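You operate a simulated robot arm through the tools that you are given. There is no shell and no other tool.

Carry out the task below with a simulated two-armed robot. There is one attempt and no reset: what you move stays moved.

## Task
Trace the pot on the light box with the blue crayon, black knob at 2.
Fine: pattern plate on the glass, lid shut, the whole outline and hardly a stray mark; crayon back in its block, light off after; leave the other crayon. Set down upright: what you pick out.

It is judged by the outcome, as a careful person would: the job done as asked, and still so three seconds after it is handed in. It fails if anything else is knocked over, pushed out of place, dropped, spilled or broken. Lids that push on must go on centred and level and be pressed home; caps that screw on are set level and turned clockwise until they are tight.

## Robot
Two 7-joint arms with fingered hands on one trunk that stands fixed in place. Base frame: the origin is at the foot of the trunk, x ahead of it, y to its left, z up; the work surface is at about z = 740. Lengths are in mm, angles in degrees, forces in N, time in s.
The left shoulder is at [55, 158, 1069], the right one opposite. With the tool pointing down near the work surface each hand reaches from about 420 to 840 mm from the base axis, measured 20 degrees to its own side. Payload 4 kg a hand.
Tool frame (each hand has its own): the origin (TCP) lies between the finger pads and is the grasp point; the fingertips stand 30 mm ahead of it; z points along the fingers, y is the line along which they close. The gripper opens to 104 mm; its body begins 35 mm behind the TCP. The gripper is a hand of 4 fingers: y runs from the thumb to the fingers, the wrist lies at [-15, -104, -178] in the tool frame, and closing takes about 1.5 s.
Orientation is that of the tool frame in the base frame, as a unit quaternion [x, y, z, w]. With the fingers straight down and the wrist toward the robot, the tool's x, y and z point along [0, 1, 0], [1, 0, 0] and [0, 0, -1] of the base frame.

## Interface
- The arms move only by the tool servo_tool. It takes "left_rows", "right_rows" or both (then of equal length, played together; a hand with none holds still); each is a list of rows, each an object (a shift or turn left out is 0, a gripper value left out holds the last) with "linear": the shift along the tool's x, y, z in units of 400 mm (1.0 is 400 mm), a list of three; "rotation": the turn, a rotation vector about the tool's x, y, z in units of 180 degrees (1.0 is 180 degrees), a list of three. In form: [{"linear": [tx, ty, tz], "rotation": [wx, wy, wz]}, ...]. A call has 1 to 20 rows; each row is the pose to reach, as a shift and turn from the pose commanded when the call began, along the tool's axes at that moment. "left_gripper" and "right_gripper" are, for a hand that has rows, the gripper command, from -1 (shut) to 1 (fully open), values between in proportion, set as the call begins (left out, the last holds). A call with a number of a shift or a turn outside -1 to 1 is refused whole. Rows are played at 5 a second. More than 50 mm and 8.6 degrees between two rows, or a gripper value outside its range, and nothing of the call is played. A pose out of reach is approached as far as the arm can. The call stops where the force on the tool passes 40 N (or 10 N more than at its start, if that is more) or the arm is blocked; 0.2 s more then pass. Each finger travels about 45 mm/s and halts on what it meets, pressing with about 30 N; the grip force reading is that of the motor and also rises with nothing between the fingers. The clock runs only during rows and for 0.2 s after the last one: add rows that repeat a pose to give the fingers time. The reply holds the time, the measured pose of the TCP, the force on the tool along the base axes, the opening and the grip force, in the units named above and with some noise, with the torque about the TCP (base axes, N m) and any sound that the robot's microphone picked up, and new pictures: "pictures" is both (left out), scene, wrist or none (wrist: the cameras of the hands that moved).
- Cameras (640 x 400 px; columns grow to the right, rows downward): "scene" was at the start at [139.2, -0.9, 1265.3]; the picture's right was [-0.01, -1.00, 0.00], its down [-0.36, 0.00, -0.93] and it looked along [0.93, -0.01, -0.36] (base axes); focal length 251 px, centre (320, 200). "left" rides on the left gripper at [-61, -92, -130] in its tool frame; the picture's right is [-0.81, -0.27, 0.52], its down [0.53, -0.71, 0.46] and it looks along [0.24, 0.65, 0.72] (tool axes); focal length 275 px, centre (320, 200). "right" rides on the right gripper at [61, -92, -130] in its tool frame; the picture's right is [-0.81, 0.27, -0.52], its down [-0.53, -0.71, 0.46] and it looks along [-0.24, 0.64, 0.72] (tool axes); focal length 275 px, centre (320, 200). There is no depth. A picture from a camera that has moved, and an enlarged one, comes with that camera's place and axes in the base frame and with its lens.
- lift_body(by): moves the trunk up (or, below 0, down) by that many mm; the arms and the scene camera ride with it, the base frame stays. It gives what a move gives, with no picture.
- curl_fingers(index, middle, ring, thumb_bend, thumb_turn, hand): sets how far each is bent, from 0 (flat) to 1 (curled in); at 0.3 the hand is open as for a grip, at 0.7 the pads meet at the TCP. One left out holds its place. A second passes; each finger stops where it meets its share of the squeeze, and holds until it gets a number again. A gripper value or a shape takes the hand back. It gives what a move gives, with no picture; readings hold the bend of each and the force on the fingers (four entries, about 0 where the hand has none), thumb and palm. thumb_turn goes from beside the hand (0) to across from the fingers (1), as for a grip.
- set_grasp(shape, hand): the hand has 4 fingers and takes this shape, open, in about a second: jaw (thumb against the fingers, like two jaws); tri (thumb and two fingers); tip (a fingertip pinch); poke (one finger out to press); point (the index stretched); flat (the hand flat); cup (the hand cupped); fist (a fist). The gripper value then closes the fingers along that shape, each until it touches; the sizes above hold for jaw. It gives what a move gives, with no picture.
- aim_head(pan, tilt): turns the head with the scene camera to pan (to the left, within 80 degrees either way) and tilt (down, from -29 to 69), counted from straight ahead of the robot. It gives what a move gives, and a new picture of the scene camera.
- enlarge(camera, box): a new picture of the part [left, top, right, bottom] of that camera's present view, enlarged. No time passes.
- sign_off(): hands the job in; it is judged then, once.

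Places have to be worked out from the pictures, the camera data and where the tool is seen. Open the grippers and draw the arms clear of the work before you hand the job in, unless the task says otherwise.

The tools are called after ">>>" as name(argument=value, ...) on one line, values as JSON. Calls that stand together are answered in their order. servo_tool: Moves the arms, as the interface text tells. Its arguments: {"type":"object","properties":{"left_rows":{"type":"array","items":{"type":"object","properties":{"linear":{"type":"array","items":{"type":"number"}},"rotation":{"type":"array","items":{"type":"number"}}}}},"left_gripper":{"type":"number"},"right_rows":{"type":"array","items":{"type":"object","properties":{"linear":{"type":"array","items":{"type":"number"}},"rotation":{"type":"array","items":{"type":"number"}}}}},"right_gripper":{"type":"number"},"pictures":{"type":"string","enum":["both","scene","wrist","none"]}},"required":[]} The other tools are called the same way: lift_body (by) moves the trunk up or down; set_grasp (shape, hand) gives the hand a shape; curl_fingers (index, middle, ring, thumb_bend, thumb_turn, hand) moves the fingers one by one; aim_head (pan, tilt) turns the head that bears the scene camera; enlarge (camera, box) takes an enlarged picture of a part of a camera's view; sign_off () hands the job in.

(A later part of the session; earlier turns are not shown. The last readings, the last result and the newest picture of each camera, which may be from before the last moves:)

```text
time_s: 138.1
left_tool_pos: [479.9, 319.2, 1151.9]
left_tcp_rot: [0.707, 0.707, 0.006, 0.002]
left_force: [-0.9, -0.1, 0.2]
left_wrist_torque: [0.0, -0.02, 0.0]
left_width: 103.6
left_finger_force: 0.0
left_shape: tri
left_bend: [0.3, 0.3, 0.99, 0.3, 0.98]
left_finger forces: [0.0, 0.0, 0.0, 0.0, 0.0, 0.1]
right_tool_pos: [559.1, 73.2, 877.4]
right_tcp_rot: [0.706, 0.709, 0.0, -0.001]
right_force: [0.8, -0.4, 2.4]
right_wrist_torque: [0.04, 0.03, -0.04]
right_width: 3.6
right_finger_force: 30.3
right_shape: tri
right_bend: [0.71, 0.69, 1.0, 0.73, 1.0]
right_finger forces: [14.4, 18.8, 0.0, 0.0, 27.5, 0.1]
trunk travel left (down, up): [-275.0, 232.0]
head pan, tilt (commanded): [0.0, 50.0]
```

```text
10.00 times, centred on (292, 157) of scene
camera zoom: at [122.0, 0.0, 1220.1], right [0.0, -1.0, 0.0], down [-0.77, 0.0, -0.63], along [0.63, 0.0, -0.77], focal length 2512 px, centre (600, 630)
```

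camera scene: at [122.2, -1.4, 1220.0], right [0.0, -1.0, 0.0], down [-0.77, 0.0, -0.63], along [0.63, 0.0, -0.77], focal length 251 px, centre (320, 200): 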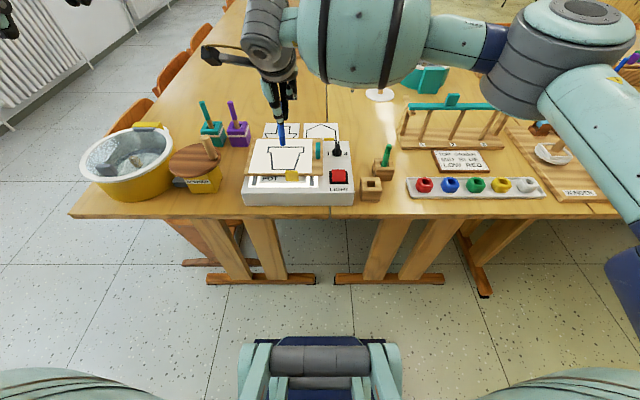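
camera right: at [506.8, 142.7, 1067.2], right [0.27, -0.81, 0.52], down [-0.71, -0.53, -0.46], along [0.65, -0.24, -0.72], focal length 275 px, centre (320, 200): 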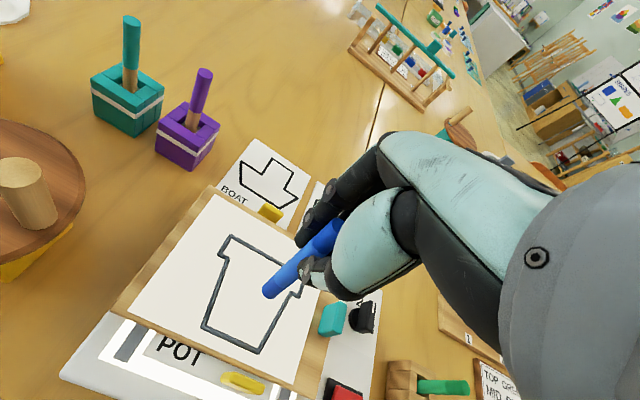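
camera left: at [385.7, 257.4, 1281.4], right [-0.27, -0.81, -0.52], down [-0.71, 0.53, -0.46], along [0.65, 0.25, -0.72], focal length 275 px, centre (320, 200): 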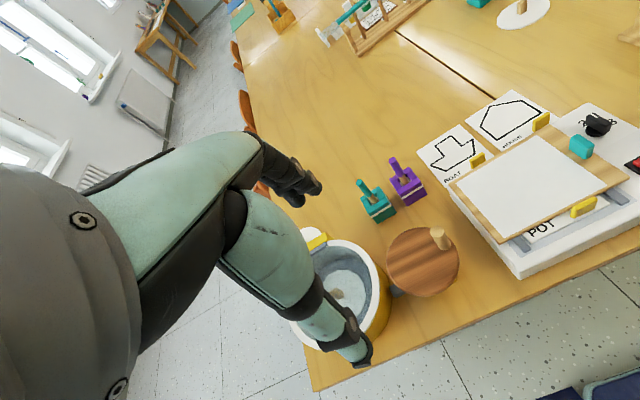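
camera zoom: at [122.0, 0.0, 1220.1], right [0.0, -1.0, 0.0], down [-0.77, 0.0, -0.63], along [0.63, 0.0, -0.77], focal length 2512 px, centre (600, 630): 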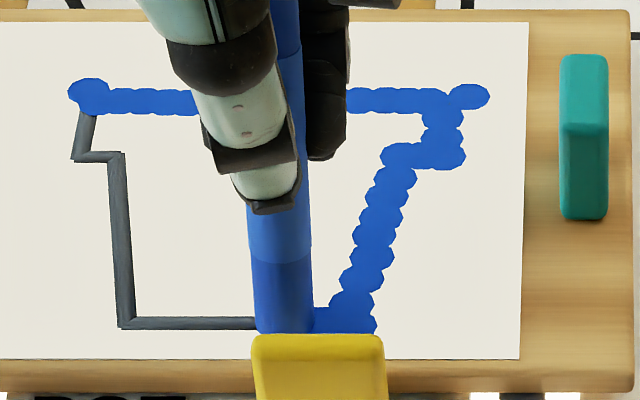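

The right side is traced cleanly. I continue along the bottom edge to its left end (shifting 1 mm nearer).

>>> servo_tool(right_rows=[{"linear": [0, 0, -0.0105]}, {"linear": [0.0189, -0.0025, -0.0105]}, {"linear": [0.0189, -0.0025, 0.0008]}, {"linear": [0.0189, -0.0025, 0.0008]}, {"linear": [0.0189, -0.0025, -0.0105]}, {"linear": [0.0378, -0.0025, -0.0105]}, {"linear": [0.0378, -0.0025, 0.0008]}, {"linear": [0.0378, -0.0025, 0.0008]}, {"linear": [0.0378, -0.0025, -0.0105]}, {"linear": [0.0567, -0.0025, -0.0105]}, {"linear": [0.0567, -0.0025, 0.0008]}, {"linear": [0.0567, -0.0025, 0.0008]}, {"linear": [0.0567, -0.0025, -0.0105]}, {"linear": [0.0756, -0.0025, -0.0105]}, {"linear": [0.0756, -0.0025, 0.0008]}, {"linear": [0.0756, -0.0025, 0.0008]}, {"linear": [0.0756, -0.0025, -0.0105]}, {"linear": [0.0945, -0.0025, -0.0105]}, {"linear": [0.0945, -0.0025, 0.0008]}, {"linear": [0.0945, -0.0025, 0.0008]}], pictures="none")

>>> enlarge(camera="scene", box=[262, 137, 302, 177])

```text
time_s: 142.2
left_tool_pos: [478.4, 320.2, 1152.1]
left_tcp_rot: [0.707, 0.707, 0.008, 0.001]
left_force: [0.3, 0.4, 0.4]
left_wrist_torque: [0.01, 0.02, -0.03]
left_width: 103.6
left_finger_force: 0.0
left_shape: tri
left_bend: [0.3, 0.3, 0.99, 0.3, 0.98]
left_finger forces: [0.0, 0.1, 0.1, 0.1, 0.0, 0.1]
right_tool_pos: [557.5, 111.2, 878.2]
right_tcp_rot: [0.706, 0.708, 0.0, 0.0]
right_force: [-0.4, 0.3, 5.6]
right_wrist_torque: [-0.01, 0.02, -0.01]
right_width: 3.9
right_finger_force: 30.2
right_shape: tri
right_bend: [0.71, 0.69, 1.0, 0.73, 1.0]
right_finger forces: [14.8, 19.5, 0.1, 0.0, 28.0, 0.0]
trunk travel left (down, up): [-275.0, 232.0]
head pan, tilt (commanded): [0.0, 50.0]
```

```text
10.00 times, centred on (282, 157) of scene
camera zoom: at [121.7, -0.1, 1220.1], right [0.0, -1.0, 0.0], down [-0.77, 0.0, -0.63], along [0.63, 0.0, -0.77], focal length 2512 px, centre (700, 630)
```

zoom: 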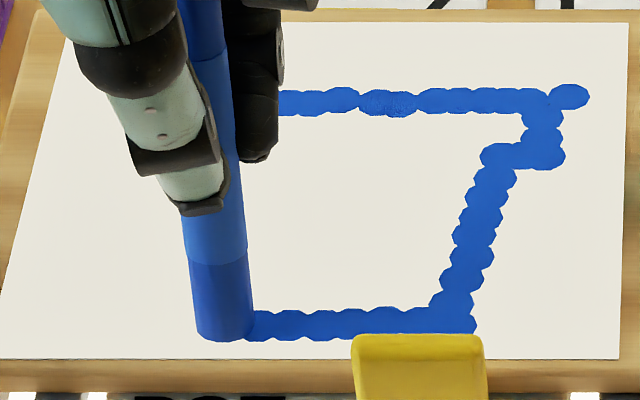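

Bottom edge done; at the bottom-left corner with 5.6 N. I go up the left side now, pressing slightly less.

>>> servo_tool(right_rows=[{"linear": [0, 0, -0.0115]}, {"linear": [0.0029, 0.019, -0.0115]}, {"linear": [0.0029, 0.019, -0.0006]}, {"linear": [0.0029, 0.019, -0.0006]}, {"linear": [0.0029, 0.019, -0.0115]}, {"linear": [0.0058, 0.038, -0.0115]}, {"linear": [0.0058, 0.038, -0.0006]}, {"linear": [0.0058, 0.038, -0.0006]}, {"linear": [0.0058, 0.038, -0.0115]}, {"linear": [0.0087, 0.057, -0.0115]}, {"linear": [0.0087, 0.057, -0.0006]}, {"linear": [0.0087, 0.057, -0.0006]}, {"linear": [0.0087, 0.057, -0.0115]}, {"linear": [0.0116, 0.076, -0.0115]}, {"linear": [0.0116, 0.076, -0.0006]}, {"linear": [0.0116, 0.076, -0.0006]}, {"linear": [0.0116, 0.076, -0.0115]}, {"linear": [0.0145, 0.095, -0.0115]}, {"linear": [0.0145, 0.095, -0.0006]}, {"linear": [0.0145, 0.095, -0.0006]}], pictures="none")

>>> enlarge(camera="scene", box=[262, 137, 302, 177])

>>> enlarge(camera="right", box=[120, 180, 320, 380])

```text
time_s: 146.4
left_tool_pos: [477.5, 319.1, 1151.9]
left_tcp_rot: [0.707, 0.707, 0.007, 0.002]
left_force: [-0.4, -0.2, 0.2]
left_wrist_torque: [-0.03, -0.03, 0.02]
left_width: 103.9
left_finger_force: 0.0
left_shape: tri
left_bend: [0.3, 0.3, 0.99, 0.3, 0.98]
left_finger forces: [0.0, 0.1, 0.1, 0.1, 0.0, 0.1]
right_tool_pos: [595.4, 117.0, 877.9]
right_tcp_rot: [0.706, 0.708, 0.001, 0.0]
right_force: [-0.1, -0.3, 8.0]
right_wrist_torque: [-0.05, 0.0, 0.0]
right_width: 4.0
right_finger_force: 30.5
right_shape: tri
right_bend: [0.71, 0.69, 1.0, 0.73, 1.0]
right_finger forces: [15.2, 20.0, 0.0, 0.0, 28.8, 0.1]
trunk travel left (down, up): [-275.0, 232.0]
head pan, tilt (commanded): [0.0, 50.0]
```

```text
10.00 times, centred on (282, 157) of scene
camera zoom: at [121.5, -0.2, 1220.2], right [0.0, -1.0, 0.0], down [-0.77, 0.0, -0.63], along [0.63, 0.0, -0.77], focal length 2512 px, centre (700, 630)
```

zoom: 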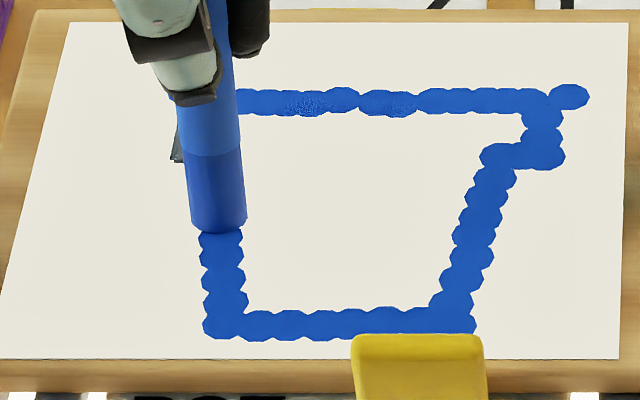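

```text
2.00 times, centred on (220, 280) of right
camera zoom: at [504.6, 176.3, 1009.0], right [0.28, -0.81, 0.52], down [-0.71, -0.53, -0.46], along [0.65, -0.24, -0.72], focal length 551 px, centre (520, 40)
```

zoom: 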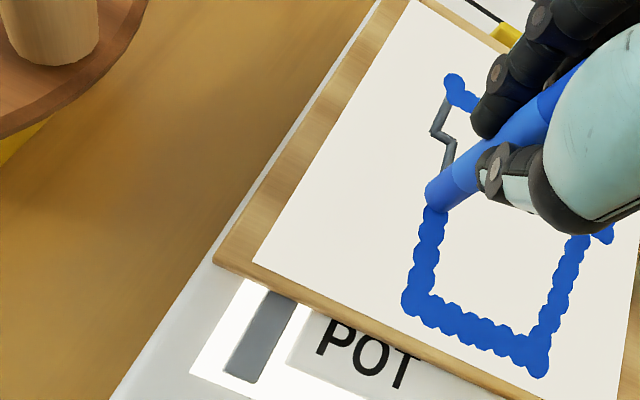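

Tracing well; force has risen to 8 N so I ease off 0.7 mm and continue to the inner corner and the left rim's underside.

>>> servo_tool(right_rows=[{"linear": [0, 0, -0.0125]}, {"linear": [0.0029, 0.0187, -0.0125]}, {"linear": [0.0029, 0.0187, -0.0018]}, {"linear": [0.0029, 0.0187, -0.0018]}, {"linear": [0.0029, 0.0187, -0.0125]}, {"linear": [0.0058, 0.0374, -0.0125]}, {"linear": [0.0058, 0.0374, -0.0018]}, {"linear": [0.0058, 0.0374, -0.0018]}, {"linear": [0.0058, 0.0374, -0.0125]}, {"linear": [0.0087, 0.0561, -0.0125]}, {"linear": [0.0087, 0.0561, -0.0018]}, {"linear": [0.0087, 0.0561, -0.0018]}, {"linear": [0.0087, 0.0561, -0.0125]}, {"linear": [0.0207, 0.0561, -0.0125]}, {"linear": [0.0207, 0.0561, -0.0018]}, {"linear": [0.0207, 0.0561, -0.0018]}, {"linear": [0.0207, 0.0561, -0.0125]}, {"linear": [0.0325, 0.0561, -0.0125]}, {"linear": [0.0325, 0.0561, -0.0018]}, {"linear": [0.0325, 0.0561, -0.0018]}], pictures="none")

>>> enlarge(camera="scene", box=[262, 137, 302, 177])

>>> enlarge(camera="right", box=[160, 200, 300, 340])

```text
time_s: 150.7
left_tool_pos: [479.2, 320.2, 1153.1]
left_tcp_rot: [0.707, 0.707, 0.006, 0.002]
left_force: [-0.6, 0.1, -0.8]
left_wrist_torque: [0.01, 0.03, 0.04]
left_width: 103.7
left_finger_force: 0.1
left_shape: tri
left_bend: [0.3, 0.3, 0.99, 0.3, 0.98]
left_finger forces: [0.1, 0.0, 0.0, 0.1, 0.0, 0.1]
right_tool_pos: [619.0, 129.6, 877.6]
right_tcp_rot: [0.706, 0.708, 0.0, -0.001]
right_force: [-0.3, 0.2, 0.1]
right_wrist_torque: [0.0, 0.03, -0.01]
right_width: 3.7
right_finger_force: 30.3
right_shape: tri
right_bend: [0.71, 0.69, 1.0, 0.73, 1.0]
right_finger forces: [15.1, 19.7, 0.0, 0.0, 26.8, 0.1]
trunk travel left (down, up): [-275.0, 232.0]
head pan, tilt (commanded): [0.0, 50.0]
```

```text
10.00 times, centred on (282, 157) of scene
camera zoom: at [122.4, 0.0, 1220.0], right [0.0, -1.0, 0.0], down [-0.77, 0.0, -0.63], along [0.63, 0.0, -0.77], focal length 2512 px, centre (700, 630)
```

zoom: 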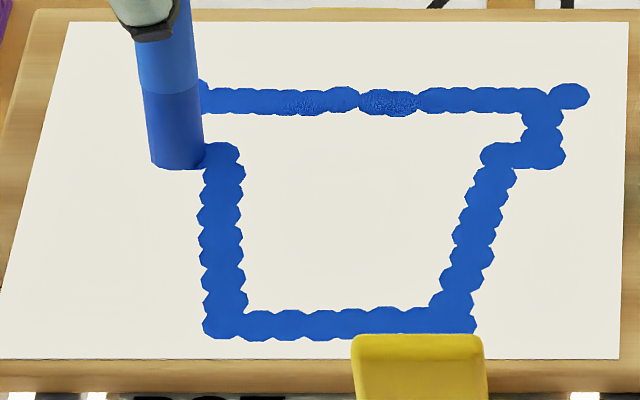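

```text
2.86 times, centred on (230, 270) of right
camera zoom: at [527.6, 189.3, 1009.8], right [0.28, -0.81, 0.52], down [-0.71, -0.53, -0.45], along [0.64, -0.24, -0.73], focal length 786 px, centre (577, 0)
```

zoom: 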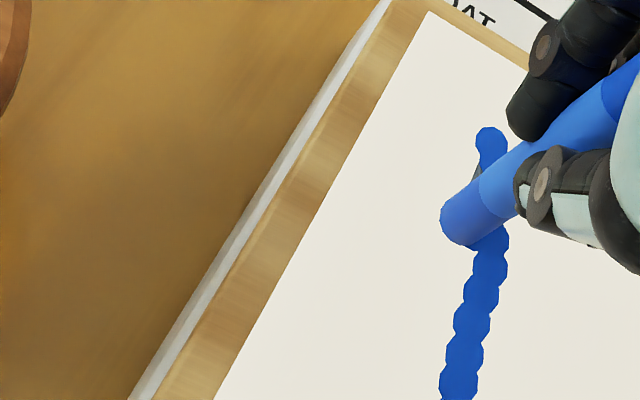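

The left side is traced. At the rim's lower-left corner contact is too light (0.1 N), so I press 0.8 mm deeper there and then dot up the left rim side to close the outline.

>>> servo_tool(right_rows=[{"linear": [0, 0, 0.002]}, {"linear": [0, 0, 0.002]}, {"linear": [0, 0, -0.0095]}, {"linear": [0, 0.0183, -0.0095]}, {"linear": [0, 0.0183, 0.002]}, {"linear": [0, 0.0183, 0.002]}, {"linear": [0, 0.0183, -0.0095]}, {"linear": [0, 0.0365, -0.0095]}, {"linear": [0, 0.0365, 0.002]}, {"linear": [0, 0.0365, 0.002]}], pictures="none")

>>> enlarge(camera="scene", box=[262, 137, 302, 177])

```text
time_s: 152.8
left_tool_pos: [479.8, 320.2, 1151.4]
left_tcp_rot: [0.707, 0.707, 0.006, 0.002]
left_force: [-0.2, -0.4, -1.0]
left_wrist_torque: [0.02, -0.02, 0.01]
left_width: 103.6
left_finger_force: 0.1
left_shape: tri
left_bend: [0.3, 0.3, 0.99, 0.3, 0.98]
left_finger forces: [0.0, 0.0, 0.0, 0.0, 0.0, 0.1]
right_tool_pos: [633.4, 129.3, 878.8]
right_tcp_rot: [0.706, 0.708, -0.001, 0.0]
right_force: [-0.3, 0.5, 3.1]
right_wrist_torque: [-0.01, -0.03, 0.02]
right_width: 4.0
right_finger_force: 30.0
right_shape: tri
right_bend: [0.71, 0.69, 1.0, 0.73, 1.0]
right_finger forces: [15.1, 19.9, 0.1, 0.0, 27.3, 0.1]
trunk travel left (down, up): [-275.0, 232.0]
head pan, tilt (commanded): [0.0, 50.0]
```

```text
10.00 times, centred on (282, 157) of scene
camera zoom: at [122.1, -0.1, 1220.1], right [0.0, -1.0, 0.0], down [-0.77, 0.0, -0.63], along [0.63, 0.0, -0.77], focal length 2512 px, centre (700, 630)
```

zoom: 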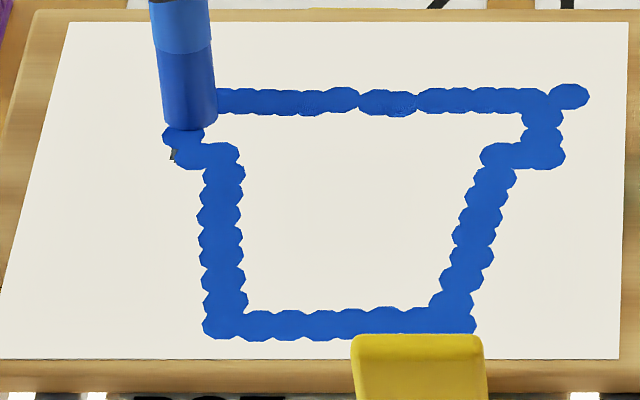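

One small grey bit remains at the rim's lower-left corner; I lift, dot that corner once more, and rise.

>>> servo_tool(right_rows=[{"linear": [0, 0, -0.0115]}, {"linear": [0.003, -0.0358, -0.0115]}, {"linear": [0.003, -0.0358, 0.0015]}, {"linear": [0.003, -0.0358, 0.0015]}, {"linear": [0.003, -0.0358, 0.0015]}], pictures="none")

>>> servo_tool(right_rows=[{"linear": [0, 0, -0.03]}, {"linear": [0, 0, -0.1]}, {"linear": [0, 0, -0.18]}, {"linear": [0, 0, -0.18]}], pictures="none")

>>> enlarge(camera="scene", box=[262, 137, 302, 177])

>>> enlarge(camera="right", box=[120, 200, 340, 400])

```text
time_s: 154.1
left_tool_pos: [480.6, 319.1, 1151.6]
left_tcp_rot: [0.707, 0.707, 0.007, 0.003]
left_force: [0.2, -0.2, -0.3]
left_wrist_torque: [0.0, 0.03, -0.02]
left_width: 103.9
left_finger_force: 0.1
left_shape: tri
left_bend: [0.3, 0.3, 0.99, 0.3, 0.98]
left_finger forces: [0.0, 0.0, 0.0, 0.0, 0.0, 0.0]
right_tool_pos: [620.1, 129.3, 878.2]
right_tcp_rot: [0.706, 0.708, -0.001, 0.0]
right_force: [-0.3, 0.3, 3.2]
right_wrist_torque: [0.0, 0.0, 0.01]
right_width: 3.9
right_finger_force: 29.9
right_shape: tri
right_bend: [0.71, 0.69, 1.0, 0.73, 1.0]
right_finger forces: [15.3, 20.1, 0.0, 0.1, 27.5, 0.0]
trunk travel left (down, up): [-275.0, 232.0]
head pan, tilt (commanded): [0.0, 50.0]
```

```text
time_s: 155.1
left_tool_pos: [479.1, 320.2, 1150.7]
left_tcp_rot: [0.707, 0.707, 0.007, 0.001]
left_force: [0.3, -0.2, 1.0]
left_wrist_torque: [-0.02, 0.03, -0.01]
left_width: 103.8
left_finger_force: 0.0
left_shape: tri
left_bend: [0.3, 0.3, 0.99, 0.3, 0.98]
left_finger forces: [0.0, 0.1, 0.0, 0.0, 0.0, 0.1]
right_tool_pos: [617.5, 126.9, 948.8]
right_tcp_rot: [0.706, 0.708, -0.001, -0.001]
right_force: [0.4, -0.1, -0.2]
right_wrist_torque: [-0.01, 0.01, -0.04]
right_width: 3.8
right_finger_force: 30.0
right_shape: tri
right_bend: [0.71, 0.69, 1.0, 0.73, 1.0]
right_finger forces: [15.4, 20.1, 0.0, 0.0, 26.7, 0.1]
trunk travel left (down, up): [-275.0, 232.0]
head pan, tilt (commanded): [0.0, 50.0]
```

```text
10.00 times, centred on (282, 157) of scene
camera zoom: at [122.9, 0.0, 1219.9], right [0.0, -1.0, 0.0], down [-0.78, 0.0, -0.63], along [0.63, 0.0, -0.78], focal length 2512 px, centre (700, 630)
```

zoom: 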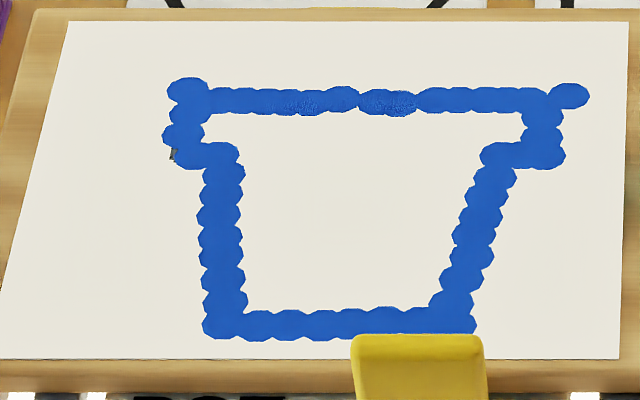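

```text
2.00 times, centred on (230, 300) of right
camera zoom: at [527.4, 186.8, 1079.9], right [0.28, -0.81, 0.52], down [-0.71, -0.53, -0.45], along [0.64, -0.24, -0.73], focal length 551 px, centre (500, 0)
```

zoom: 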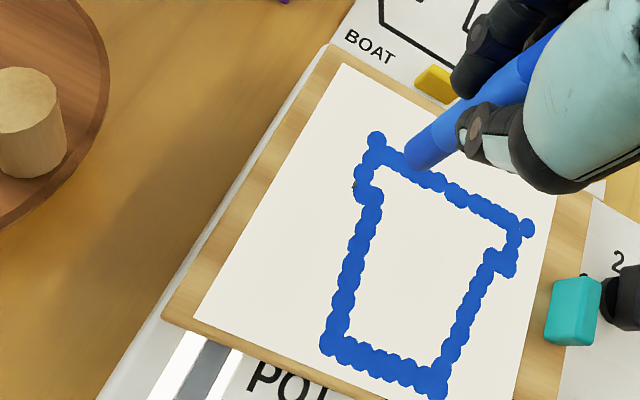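

The outline is closed all round. I zoom in to check for uncovered bits.

>>> enlarge(camera="scene", box=[265, 140, 290, 165])

>>> enlarge(camera="scene", box=[278, 140, 303, 165])

>>> enlarge(camera="scene", box=[266, 155, 298, 175])

```text
16.00 times, centred on (278, 152) of scene
camera zoom: at [122.9, 0.0, 1219.9], right [0.0, -1.0, 0.0], down [-0.78, 0.0, -0.63], along [0.63, 0.0, -0.78], focal length 4019 px, centre (1000, 960)
```

zoom: 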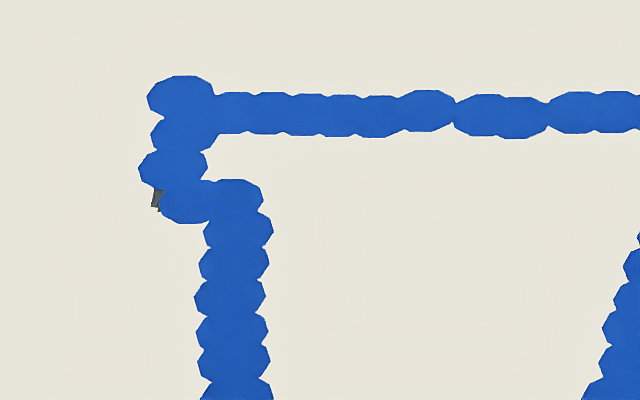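

```text
16.00 times, centred on (290, 152) of scene
camera zoom: at [122.9, 0.0, 1219.9], right [0.0, -1.0, 0.0], down [-0.78, 0.0, -0.63], along [0.63, 0.0, -0.78], focal length 4019 px, centre (792, 960)
```

zoom: 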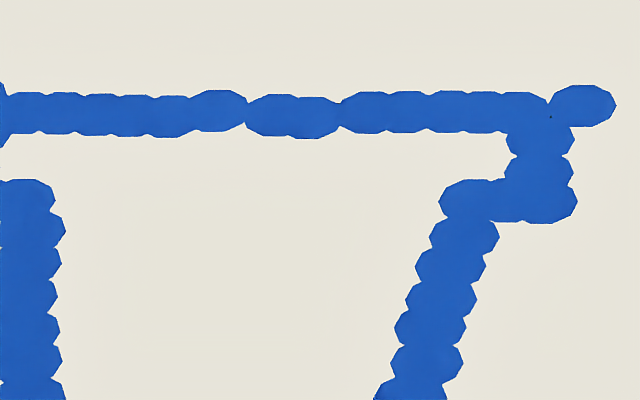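

```text
16.00 times, centred on (282, 165) of scene
camera zoom: at [122.9, 0.0, 1219.9], right [0.0, -1.0, 0.0], down [-0.78, 0.0, -0.63], along [0.63, 0.0, -0.78], focal length 4019 px, centre (928, 760)
```

zoom: 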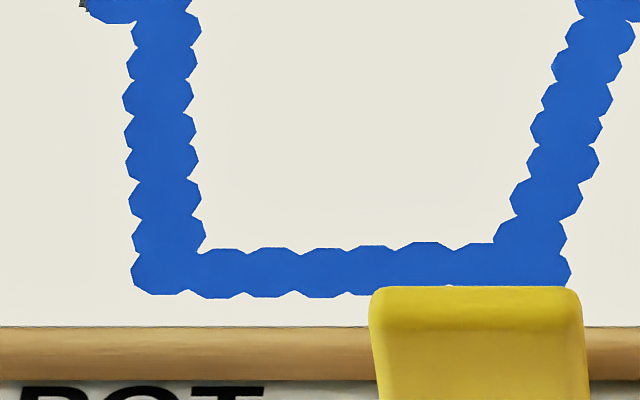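

The whole outline is covered. Now the crayon goes back: I measure the tip again before carrying it to the block.

>>> enlarge(camera="scene", box=[250, 90, 310, 150])

>>> enlarge(camera="right", box=[230, 170, 370, 310])

```text
6.67 times, centred on (280, 120) of scene
camera zoom: at [122.9, 0.0, 1219.9], right [0.0, -1.0, 0.0], down [-0.78, 0.0, -0.63], along [0.63, 0.0, -0.78], focal length 1675 px, centre (587, 733)
```

zoom: 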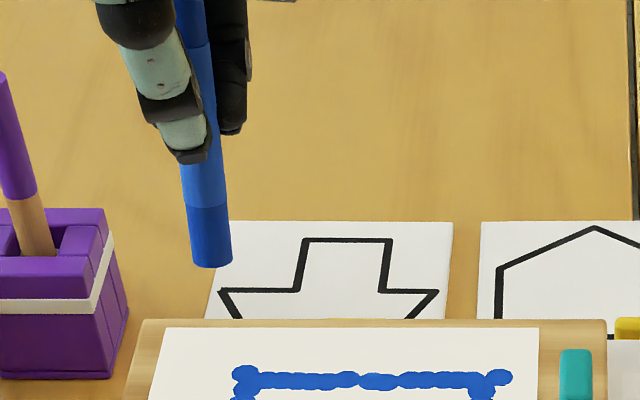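

```text
2.86 times, centred on (300, 240) of right
camera zoom: at [527.4, 186.8, 1079.9], right [0.28, -0.81, 0.52], down [-0.71, -0.53, -0.45], along [0.64, -0.24, -0.73], focal length 786 px, centre (377, 86)
```

zoom: 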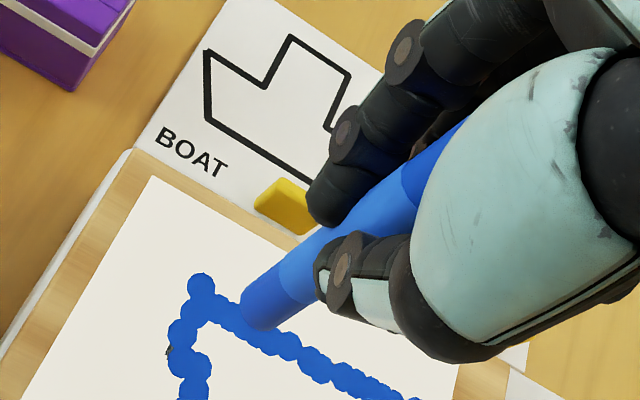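

The tip is at about [-5, 2, -69] from the TCP. I carry the crayon back over the block and hover ~25 mm above the slot.

>>> servo_tool(right_rows=[{"linear": [-0.1052, -0.034, 0]}, {"linear": [-0.2104, -0.068, 0]}, {"linear": [-0.3156, -0.102, 0]}, {"linear": [-0.4208, -0.136, 0]}, {"linear": [-0.526, -0.17, 0]}, {"linear": [-0.631, -0.2038, 0]}, {"linear": [-0.631, -0.2038, 0.09]}, {"linear": [-0.631, -0.2038, 0.18]}, {"linear": [-0.631, -0.2038, 0.18]}], pictures="none")

>>> enlarge(camera="scene", box=[352, 163, 392, 203])

>>> enlarge(camera="right", box=[200, 210, 320, 330])

```text
time_s: 157.1
left_tool_pos: [478.8, 321.3, 1151.0]
left_tcp_rot: [0.708, 0.707, 0.006, 0.002]
left_force: [0.2, -0.4, 0.0]
left_wrist_torque: [0.01, -0.01, -0.01]
left_width: 103.5
left_finger_force: 0.1
left_shape: tri
left_bend: [0.3, 0.3, 0.99, 0.3, 0.98]
left_finger forces: [0.0, 0.0, 0.0, 0.0, 0.1, 0.1]
right_tool_pos: [538.8, -122.7, 876.9]
right_tcp_rot: [0.706, 0.708, -0.002, 0.0]
right_force: [0.4, 1.0, -0.2]
right_wrist_torque: [-0.02, -0.01, -0.02]
right_width: 3.7
right_finger_force: 30.2
right_shape: tri
right_bend: [0.71, 0.69, 1.0, 0.73, 1.0]
right_finger forces: [15.4, 20.2, 0.0, 0.1, 26.5, 0.0]
trunk travel left (down, up): [-275.0, 232.0]
head pan, tilt (commanded): [0.0, 50.0]
```

```text
10.00 times, centred on (372, 183) of scene
camera zoom: at [121.8, 0.2, 1220.1], right [0.0, -1.0, 0.0], down [-0.77, 0.0, -0.63], along [0.63, 0.0, -0.77], focal length 2512 px, centre (-200, 370)
```

zoom: 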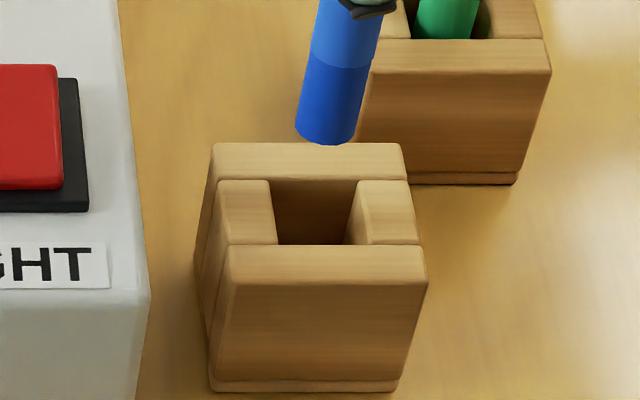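

```text
3.33 times, centred on (260, 270) of right
camera zoom: at [447.4, -63.0, 1008.4], right [0.28, -0.81, 0.52], down [-0.71, -0.53, -0.45], along [0.64, -0.24, -0.73], focal length 918 px, centre (520, -33)
```

zoom: 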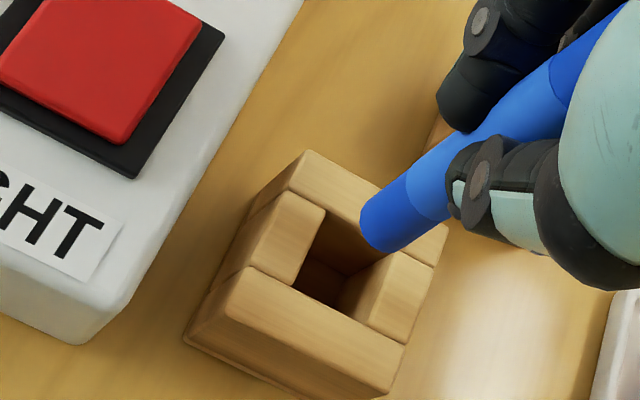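

Both views suggest shifting about (-2.5, -1.5) mm. I do so and lower 20 mm for a close check.

>>> servo_tool(right_rows=[{"linear": [-0.0038, -0.0063, 0.02]}, {"linear": [-0.0038, -0.0063, 0.05]}, {"linear": [-0.0038, -0.0063, 0.05]}], pictures="none")

>>> enlarge(camera="scene", box=[357, 173, 387, 203])

>>> enlarge(camera="right", box=[210, 220, 300, 310])

```text
time_s: 157.8
left_tool_pos: [479.2, 319.3, 1151.6]
left_tcp_rot: [0.707, 0.707, 0.006, 0.002]
left_force: [-0.1, -0.2, -0.1]
left_wrist_torque: [0.0, 0.01, 0.04]
left_width: 103.7
left_finger_force: 0.0
left_shape: tri
left_bend: [0.3, 0.3, 0.99, 0.3, 0.98]
left_finger forces: [0.0, 0.0, 0.1, 0.0, 0.1, 0.0]
right_tool_pos: [535.2, -122.5, 856.6]
right_tcp_rot: [0.706, 0.708, 0.0, -0.001]
right_force: [-0.1, -0.1, -0.7]
right_wrist_torque: [0.01, -0.01, -0.01]
right_width: 3.4
right_finger_force: 29.7
right_shape: tri
right_bend: [0.71, 0.69, 1.0, 0.73, 1.0]
right_finger forces: [15.6, 20.2, 0.1, 0.0, 26.5, 0.1]
trunk travel left (down, up): [-275.0, 232.0]
head pan, tilt (commanded): [0.0, 50.0]
```

```text
13.33 times, centred on (372, 188) of scene
camera zoom: at [122.4, -0.2, 1220.0], right [0.0, -1.0, 0.0], down [-0.77, 0.0, -0.63], along [0.63, 0.0, -0.77], focal length 3350 px, centre (-373, 360)
```

zoom: 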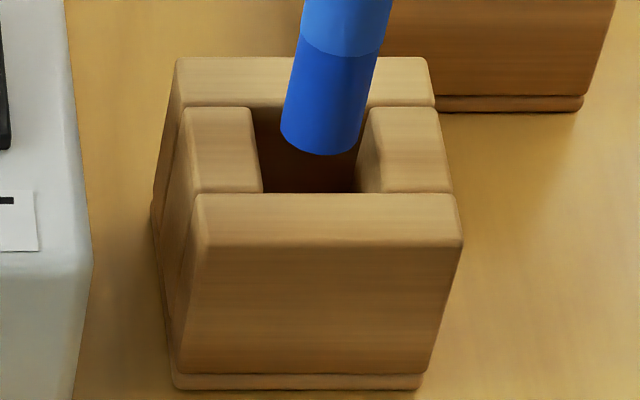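

```text
4.44 times, centred on (255, 265) of right
camera zoom: at [444.2, -64.7, 988.1], right [0.28, -0.81, 0.52], down [-0.71, -0.53, -0.45], along [0.64, -0.24, -0.73], focal length 1224 px, centre (609, -89)
```

zoom: 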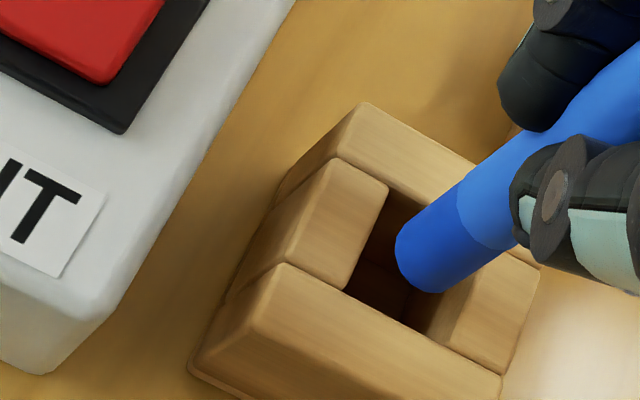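

Both views show it centred over the slot. I lower in small steps, watching the force.

>>> servo_tool(right_rows=[{"linear": [0, 0, 0.0075]}, {"linear": [0, 0, 0.015]}, {"linear": [0, 0, 0.0225]}, {"linear": [0, 0, 0.0225]}], pictures="none")

>>> enlarge(camera="scene", box=[357, 173, 387, 203])

>>> enlarge(camera="right", box=[210, 220, 300, 310])

```text
time_s: 158.8
left_tool_pos: [479.4, 319.6, 1151.1]
left_tcp_rot: [0.708, 0.706, 0.007, 0.003]
left_force: [-0.2, -0.4, -0.1]
left_wrist_torque: [0.0, -0.02, 0.01]
left_width: 103.7
left_finger_force: 0.1
left_shape: tri
left_bend: [0.3, 0.3, 0.99, 0.3, 0.98]
left_finger forces: [0.0, 0.1, 0.1, 0.0, 0.0, 0.0]
right_tool_pos: [535.2, -122.7, 847.9]
right_tcp_rot: [0.706, 0.708, 0.0, -0.001]
right_force: [0.4, -1.0, -0.5]
right_wrist_torque: [-0.05, 0.0, -0.02]
right_width: 3.9
right_finger_force: 29.9
right_shape: tri
right_bend: [0.71, 0.69, 1.0, 0.73, 1.0]
right_finger forces: [15.6, 20.3, 0.0, 0.0, 26.5, 0.1]
trunk travel left (down, up): [-275.0, 232.0]
head pan, tilt (commanded): [0.0, 50.0]
```

```text
13.33 times, centred on (372, 188) of scene
camera zoom: at [122.4, -0.1, 1220.0], right [0.0, -1.0, 0.0], down [-0.77, 0.0, -0.63], along [0.63, 0.0, -0.77], focal length 3350 px, centre (-373, 360)
```

zoom: 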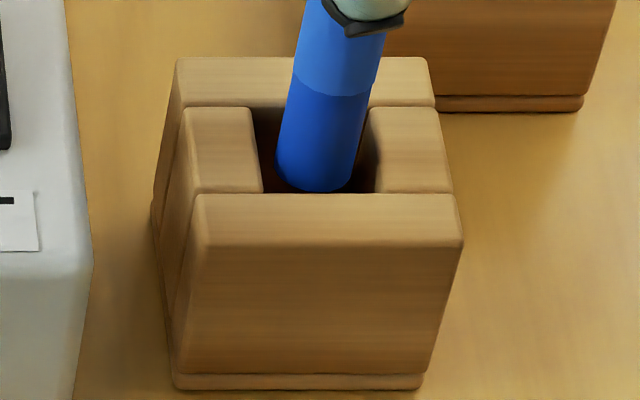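

```text
4.44 times, centred on (255, 265) of right
camera zoom: at [443.3, -64.8, 979.3], right [0.28, -0.81, 0.52], down [-0.71, -0.53, -0.45], along [0.64, -0.24, -0.73], focal length 1224 px, centre (609, -89)
```

zoom: 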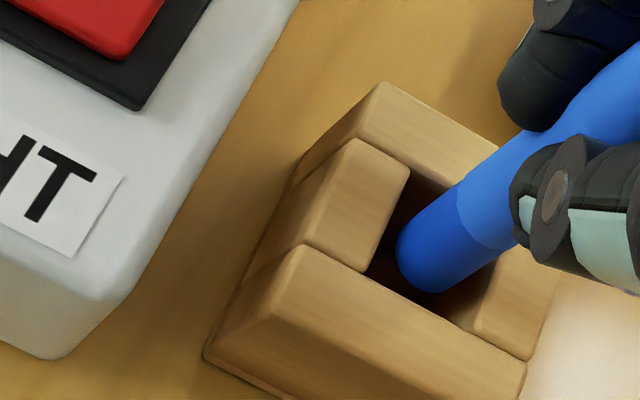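

It is entering the slot freely. I continue down another 24 mm, then feel for the floor.

>>> servo_tool(right_rows=[{"linear": [0, 0, 0.012]}, {"linear": [0, 0, 0.024]}, {"linear": [0, 0, 0.036]}, {"linear": [0, 0, 0.048]}, {"linear": [0, 0, 0.06]}, {"linear": [0, 0, 0.06]}], pictures="none")

>>> enlarge(camera="right", box=[200, 180, 320, 300])

```text
time_s: 160.2
left_tool_pos: [478.1, 319.8, 1151.3]
left_tcp_rot: [0.707, 0.708, 0.007, 0.002]
left_force: [-0.6, 0.4, -0.4]
left_wrist_torque: [0.02, -0.03, -0.01]
left_width: 103.9
left_finger_force: 0.0
left_shape: tri
left_bend: [0.3, 0.3, 0.99, 0.3, 0.98]
left_finger forces: [0.0, 0.0, 0.1, 0.1, 0.1, 0.0]
right_tool_pos: [533.8, -122.8, 824.2]
right_tcp_rot: [0.706, 0.708, -0.001, 0.001]
right_force: [-2.7, -0.3, 0.4]
right_wrist_torque: [-0.02, 0.07, 0.03]
right_width: 3.6
right_finger_force: 29.9
right_shape: tri
right_bend: [0.71, 0.69, 1.0, 0.73, 1.0]
right_finger forces: [15.0, 19.7, 0.0, 0.0, 28.0, 0.0]
trunk travel left (down, up): [-275.0, 232.0]
head pan, tilt (commanded): [0.0, 50.0]
```

```text
3.33 times, centred on (260, 240) of right
camera zoom: at [443.0, -63.8, 955.7], right [0.28, -0.81, 0.52], down [-0.71, -0.53, -0.45], along [0.64, -0.24, -0.73], focal length 918 px, centre (520, 67)
```

zoom: 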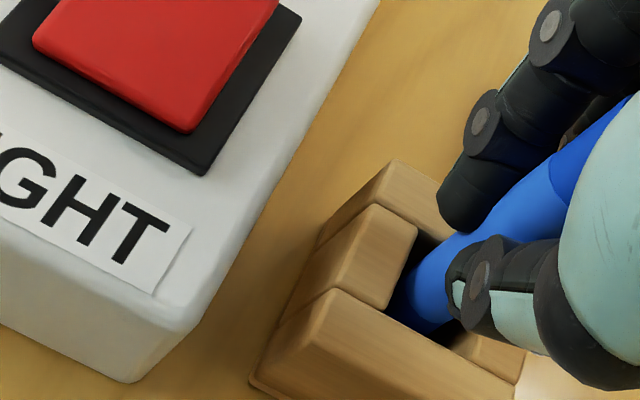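

A slight wall touch only. I lower the last few millimetres to the floor.

>>> servo_tool(right_rows=[{"linear": [0, -0.002, 0.006]}, {"linear": [0, -0.002, 0.012]}, {"linear": [0, -0.002, 0.016]}, {"linear": [0, -0.002, 0.016]}], pictures="none")

```text
time_s: 161.2
left_tool_pos: [479.1, 320.7, 1151.6]
left_tcp_rot: [0.706, 0.708, 0.008, 0.002]
left_force: [0.7, 0.6, 0.1]
left_wrist_torque: [0.0, -0.01, -0.01]
left_width: 103.6
left_finger_force: 0.0
left_shape: tri
left_bend: [0.3, 0.3, 0.99, 0.3, 0.98]
left_finger forces: [0.0, 0.0, 0.1, 0.0, 0.1, 0.1]
right_tool_pos: [533.1, -122.7, 817.4]
right_tcp_rot: [0.706, 0.709, -0.001, -0.001]
right_force: [-4.9, 0.3, 4.2]
right_wrist_torque: [-0.01, 0.11, 0.03]
right_width: 4.0
right_finger_force: 29.7
right_shape: tri
right_bend: [0.71, 0.69, 1.0, 0.73, 1.0]
right_finger forces: [15.1, 19.2, 0.1, 0.0, 29.7, 0.1]
trunk travel left (down, up): [-275.0, 232.0]
head pan, tilt (commanded): [0.0, 50.0]
```

It rests on the slot floor (4 N) at the same height as when grasped. I open the fingers.

>>> set_grasp(shape="tri", hand="right")

>>> enlarge(camera="right", box=[200, 160, 360, 320])

```text
time_s: 162.2
left_tool_pos: [480.4, 318.7, 1152.4]
left_tcp_rot: [0.707, 0.707, 0.007, 0.002]
left_force: [-0.5, -0.5, 0.5]
left_wrist_torque: [0.05, 0.0, 0.02]
left_width: 103.7
left_finger_force: 0.1
left_shape: tri
left_bend: [0.3, 0.3, 0.99, 0.3, 0.98]
left_finger forces: [0.0, 0.0, 0.0, 0.0, 0.0, 0.1]
right_tool_pos: [533.5, -123.6, 816.8]
right_tcp_rot: [0.707, 0.708, -0.001, -0.001]
right_force: [0.2, 0.8, -0.6]
right_wrist_torque: [0.01, -0.02, 0.01]
right_width: 103.6
right_finger_force: 0.0
right_shape: tri
right_bend: [0.3, 0.3, 0.99, 0.3, 0.98]
right_finger forces: [0.0, 0.1, 0.1, 0.1, 0.0, 0.1]
trunk travel left (down, up): [-275.0, 232.0]
head pan, tilt (commanded): [0.0, 50.0]
```

```text
2.50 times, centred on (280, 240) of right
camera zoom: at [442.9, -64.1, 948.2], right [0.28, -0.81, 0.52], down [-0.71, -0.53, -0.45], along [0.64, -0.24, -0.73], focal length 688 px, centre (420, 100)
```

zoom: 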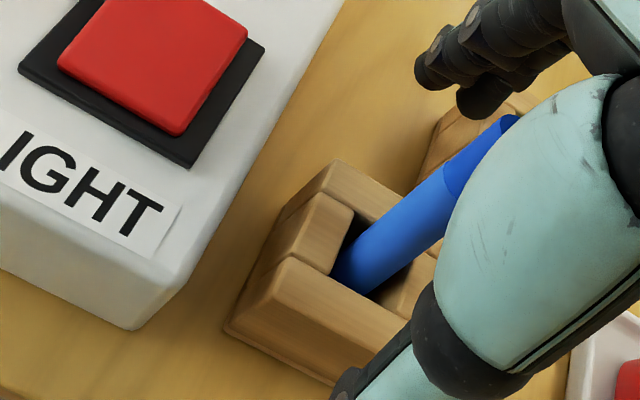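

Released and standing in the slot. I raise the hand straight up, clear of the crayon.

>>> servo_tool(right_rows=[{"linear": [0, 0, -0.05]}, {"linear": [0, 0, -0.13]}, {"linear": [0, 0, -0.23]}, {"linear": [0, 0, -0.33]}, {"linear": [0, 0, -0.38]}], pictures="scene")

>>> enlarge(camera="scene", box=[340, 140, 420, 215])

>>> enlarge(camera="right", box=[180, 200, 320, 330])

```text
time_s: 163.3
left_tool_pos: [478.1, 319.2, 1150.9]
left_tcp_rot: [0.707, 0.707, 0.007, 0.002]
left_force: [-0.1, 0.5, 0.1]
left_wrist_torque: [0.04, -0.03, 0.0]
left_width: 103.6
left_finger_force: 0.0
left_shape: tri
left_bend: [0.3, 0.3, 0.99, 0.3, 0.98]
left_finger forces: [0.1, 0.0, 0.1, 0.1, 0.1, 0.0]
right_tool_pos: [534.8, -125.3, 968.3]
right_tcp_rot: [0.706, 0.709, -0.002, -0.001]
right_force: [-0.3, 0.1, -0.1]
right_wrist_torque: [-0.02, 0.02, -0.05]
right_width: 103.7
right_finger_force: 0.0
right_shape: tri
right_bend: [0.3, 0.3, 0.99, 0.3, 0.98]
right_finger forces: [0.0, 0.0, 0.0, 0.0, 0.1, 0.0]
trunk travel left (down, up): [-275.0, 232.0]
head pan, tilt (commanded): [0.0, 50.0]
camera scene: at [122.4, 0.0, 1220.0], right [0.0, -1.0, 0.0], down [-0.77, 0.0, -0.63], along [0.63, 0.0, -0.77], focal length 251 px, centre (320, 200)
```

scene: 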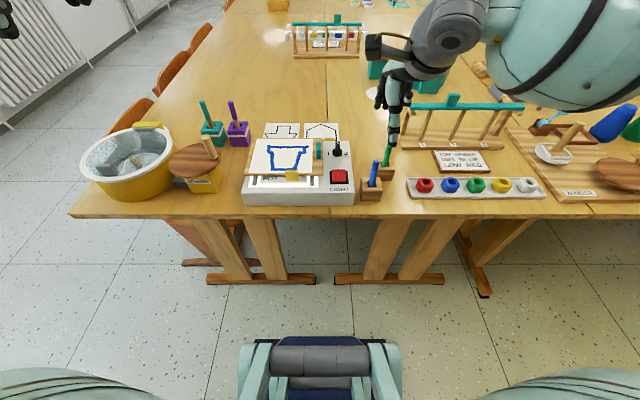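

```text
5.33 times, centred on (380, 178) of scene
camera zoom: at [122.4, 0.0, 1220.0], right [0.0, -1.0, 0.0], down [-0.77, 0.0, -0.63], along [0.63, 0.0, -0.77], focal length 1340 px, centre (0, 320)
```

zoom: 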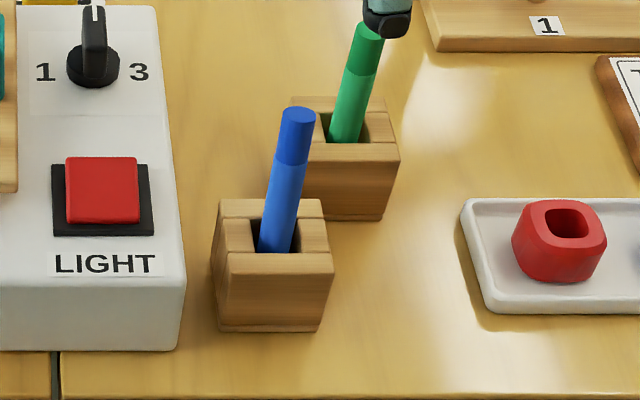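

```text
3.08 times, centred on (250, 265) of right
camera zoom: at [443.7, -65.2, 1099.4], right [0.28, -0.81, 0.52], down [-0.71, -0.54, -0.45], along [0.64, -0.24, -0.73], focal length 847 px, centre (535, 0)
```

zoom: 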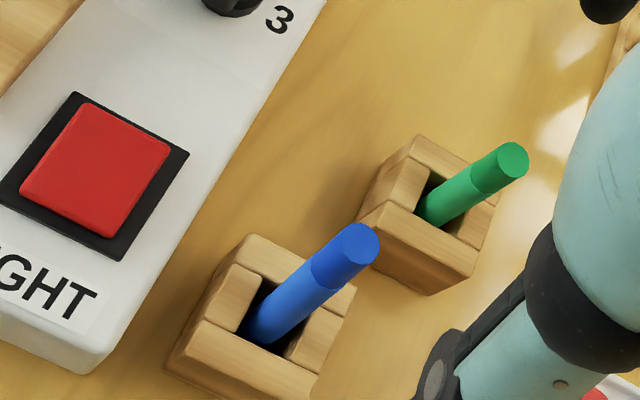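

The blue crayon stands in its block just like the green one. Now I set the poke shape and move over the red button to switch the light off.

>>> set_grasp(shape="poke", hand="right")

>>> servo_tool(right_rows=[{"linear": [0.1, 0.004, 0]}, {"linear": [0.2, 0.0075, 0]}, {"linear": [0.2, 0.0075, 0.1]}, {"linear": [0.2, 0.0075, 0.2]}, {"linear": [0.2, 0.0075, 0.29]}, {"linear": [0.2, 0.0075, 0.29]}], pictures="none")

>>> enlarge(camera="scene", box=[300, 130, 370, 200])

>>> enlarge(camera="right", box=[230, 180, 390, 320])

```text
time_s: 164.2
left_tool_pos: [479.6, 320.5, 1151.8]
left_tcp_rot: [0.707, 0.707, 0.007, 0.001]
left_force: [0.4, -0.2, -0.6]
left_wrist_torque: [-0.03, 0.03, -0.07]
left_width: 103.6
left_finger_force: 0.1
left_shape: tri
left_bend: [0.3, 0.3, 0.99, 0.3, 0.98]
left_finger forces: [0.1, 0.0, 0.0, 0.0, 0.0, 0.0]
right_tool_pos: [534.7, -124.3, 968.3]
right_tcp_rot: [0.706, 0.708, -0.001, 0.0]
right_force: [-0.4, 0.5, 0.2]
right_wrist_torque: [0.02, -0.01, 0.01]
right_width: 0.1
right_finger_force: 0.2
right_shape: poke
right_bend: [0.7, 0.7, 0.99, 1.0, 1.0]
right_finger forces: [0.0, 0.1, 0.1, 0.0, 0.0, 0.1]
trunk travel left (down, up): [-275.0, 232.0]
head pan, tilt (commanded): [0.0, 50.0]
```

```text
time_s: 165.7
left_tool_pos: [479.2, 320.0, 1151.6]
left_tcp_rot: [0.707, 0.707, 0.007, 0.001]
left_force: [0.1, 0.4, 1.2]
left_wrist_torque: [0.0, -0.02, -0.01]
left_width: 103.7
left_finger_force: 0.0
left_shape: tri
left_bend: [0.3, 0.3, 0.99, 0.3, 0.98]
left_finger forces: [0.0, 0.0, 0.0, 0.1, 0.0, 0.0]
right_tool_pos: [534.7, -41.2, 850.6]
right_tcp_rot: [0.707, 0.708, -0.001, -0.002]
right_force: [-0.2, 0.6, -0.1]
right_wrist_torque: [0.02, -0.02, -0.02]
right_width: 0.0
right_finger_force: 0.1
right_shape: poke
right_bend: [0.7, 0.7, 0.99, 1.0, 1.0]
right_finger forces: [0.0, 0.1, 0.0, 0.0, 0.0, 0.0]
trunk travel left (down, up): [-275.0, 232.0]
head pan, tilt (commanded): [0.0, 50.0]
```

```text
5.71 times, centred on (335, 165) of scene
camera zoom: at [122.3, 0.0, 1220.0], right [0.0, -1.0, 0.0], down [-0.77, 0.0, -0.63], along [0.63, 0.0, -0.77], focal length 1436 px, centre (234, 400)
```

zoom: 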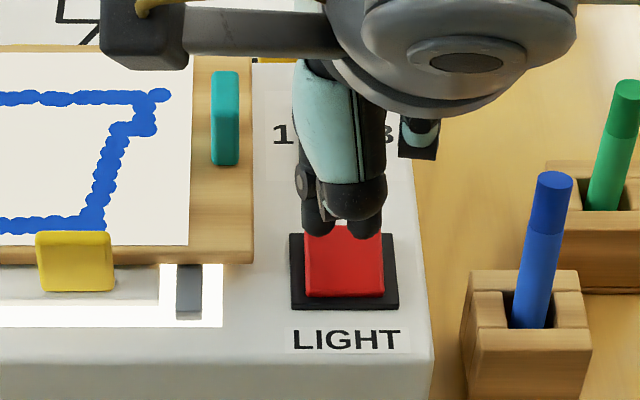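

```text
2.86 times, centred on (310, 250) of right
camera zoom: at [443.5, 17.8, 982.4], right [0.28, -0.81, 0.52], down [-0.71, -0.53, -0.45], along [0.64, -0.24, -0.73], focal length 786 px, centre (349, 57)
```

zoom: 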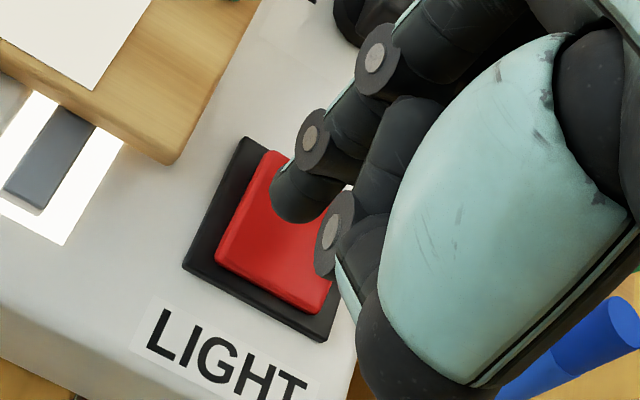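

Both tips are over the button, as before. I press down.

>>> servo_tool(right_rows=[{"linear": [-0.004, 0.005, 0.02]}, {"linear": [-0.004, 0.005, 0.036]}, {"linear": [-0.004, 0.005, 0.044]}, {"linear": [-0.004, 0.005, 0.05]}], pictures="none")

>>> enlarge(camera="scene", box=[220, 100, 370, 215])

```text
time_s: 166.7
left_tool_pos: [478.9, 318.7, 1150.8]
left_tcp_rot: [0.707, 0.707, 0.008, 0.002]
left_force: [0.6, -0.2, 0.0]
left_wrist_torque: [0.01, -0.01, 0.01]
left_width: 103.7
left_finger_force: 0.1
left_shape: tri
left_bend: [0.3, 0.3, 0.99, 0.3, 0.98]
left_finger forces: [0.0, 0.1, 0.0, 0.0, 0.1, 0.0]
right_tool_pos: [537.9, -44.5, 832.5]
right_tcp_rot: [0.707, 0.707, -0.002, -0.001]
right_force: [0.0, 0.4, 0.3]
right_wrist_torque: [0.0, 0.02, -0.03]
right_width: 0.3
right_finger_force: 0.2
right_shape: poke
right_bend: [0.7, 0.7, 0.99, 1.0, 1.0]
right_finger forces: [0.1, 0.0, 0.0, 0.1, 0.1, 0.0]
trunk travel left (down, up): [-275.0, 232.0]
head pan, tilt (commanded): [0.0, 50.0]
```

```text
3.48 times, centred on (295, 158) of scene
camera zoom: at [122.4, -0.1, 1220.0], right [0.0, -1.0, 0.0], down [-0.77, 0.0, -0.63], along [0.63, 0.0, -0.77], focal length 874 px, centre (407, 348)
```

zoom: 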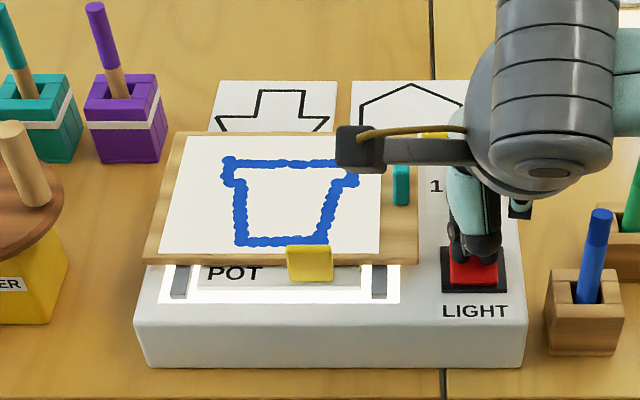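

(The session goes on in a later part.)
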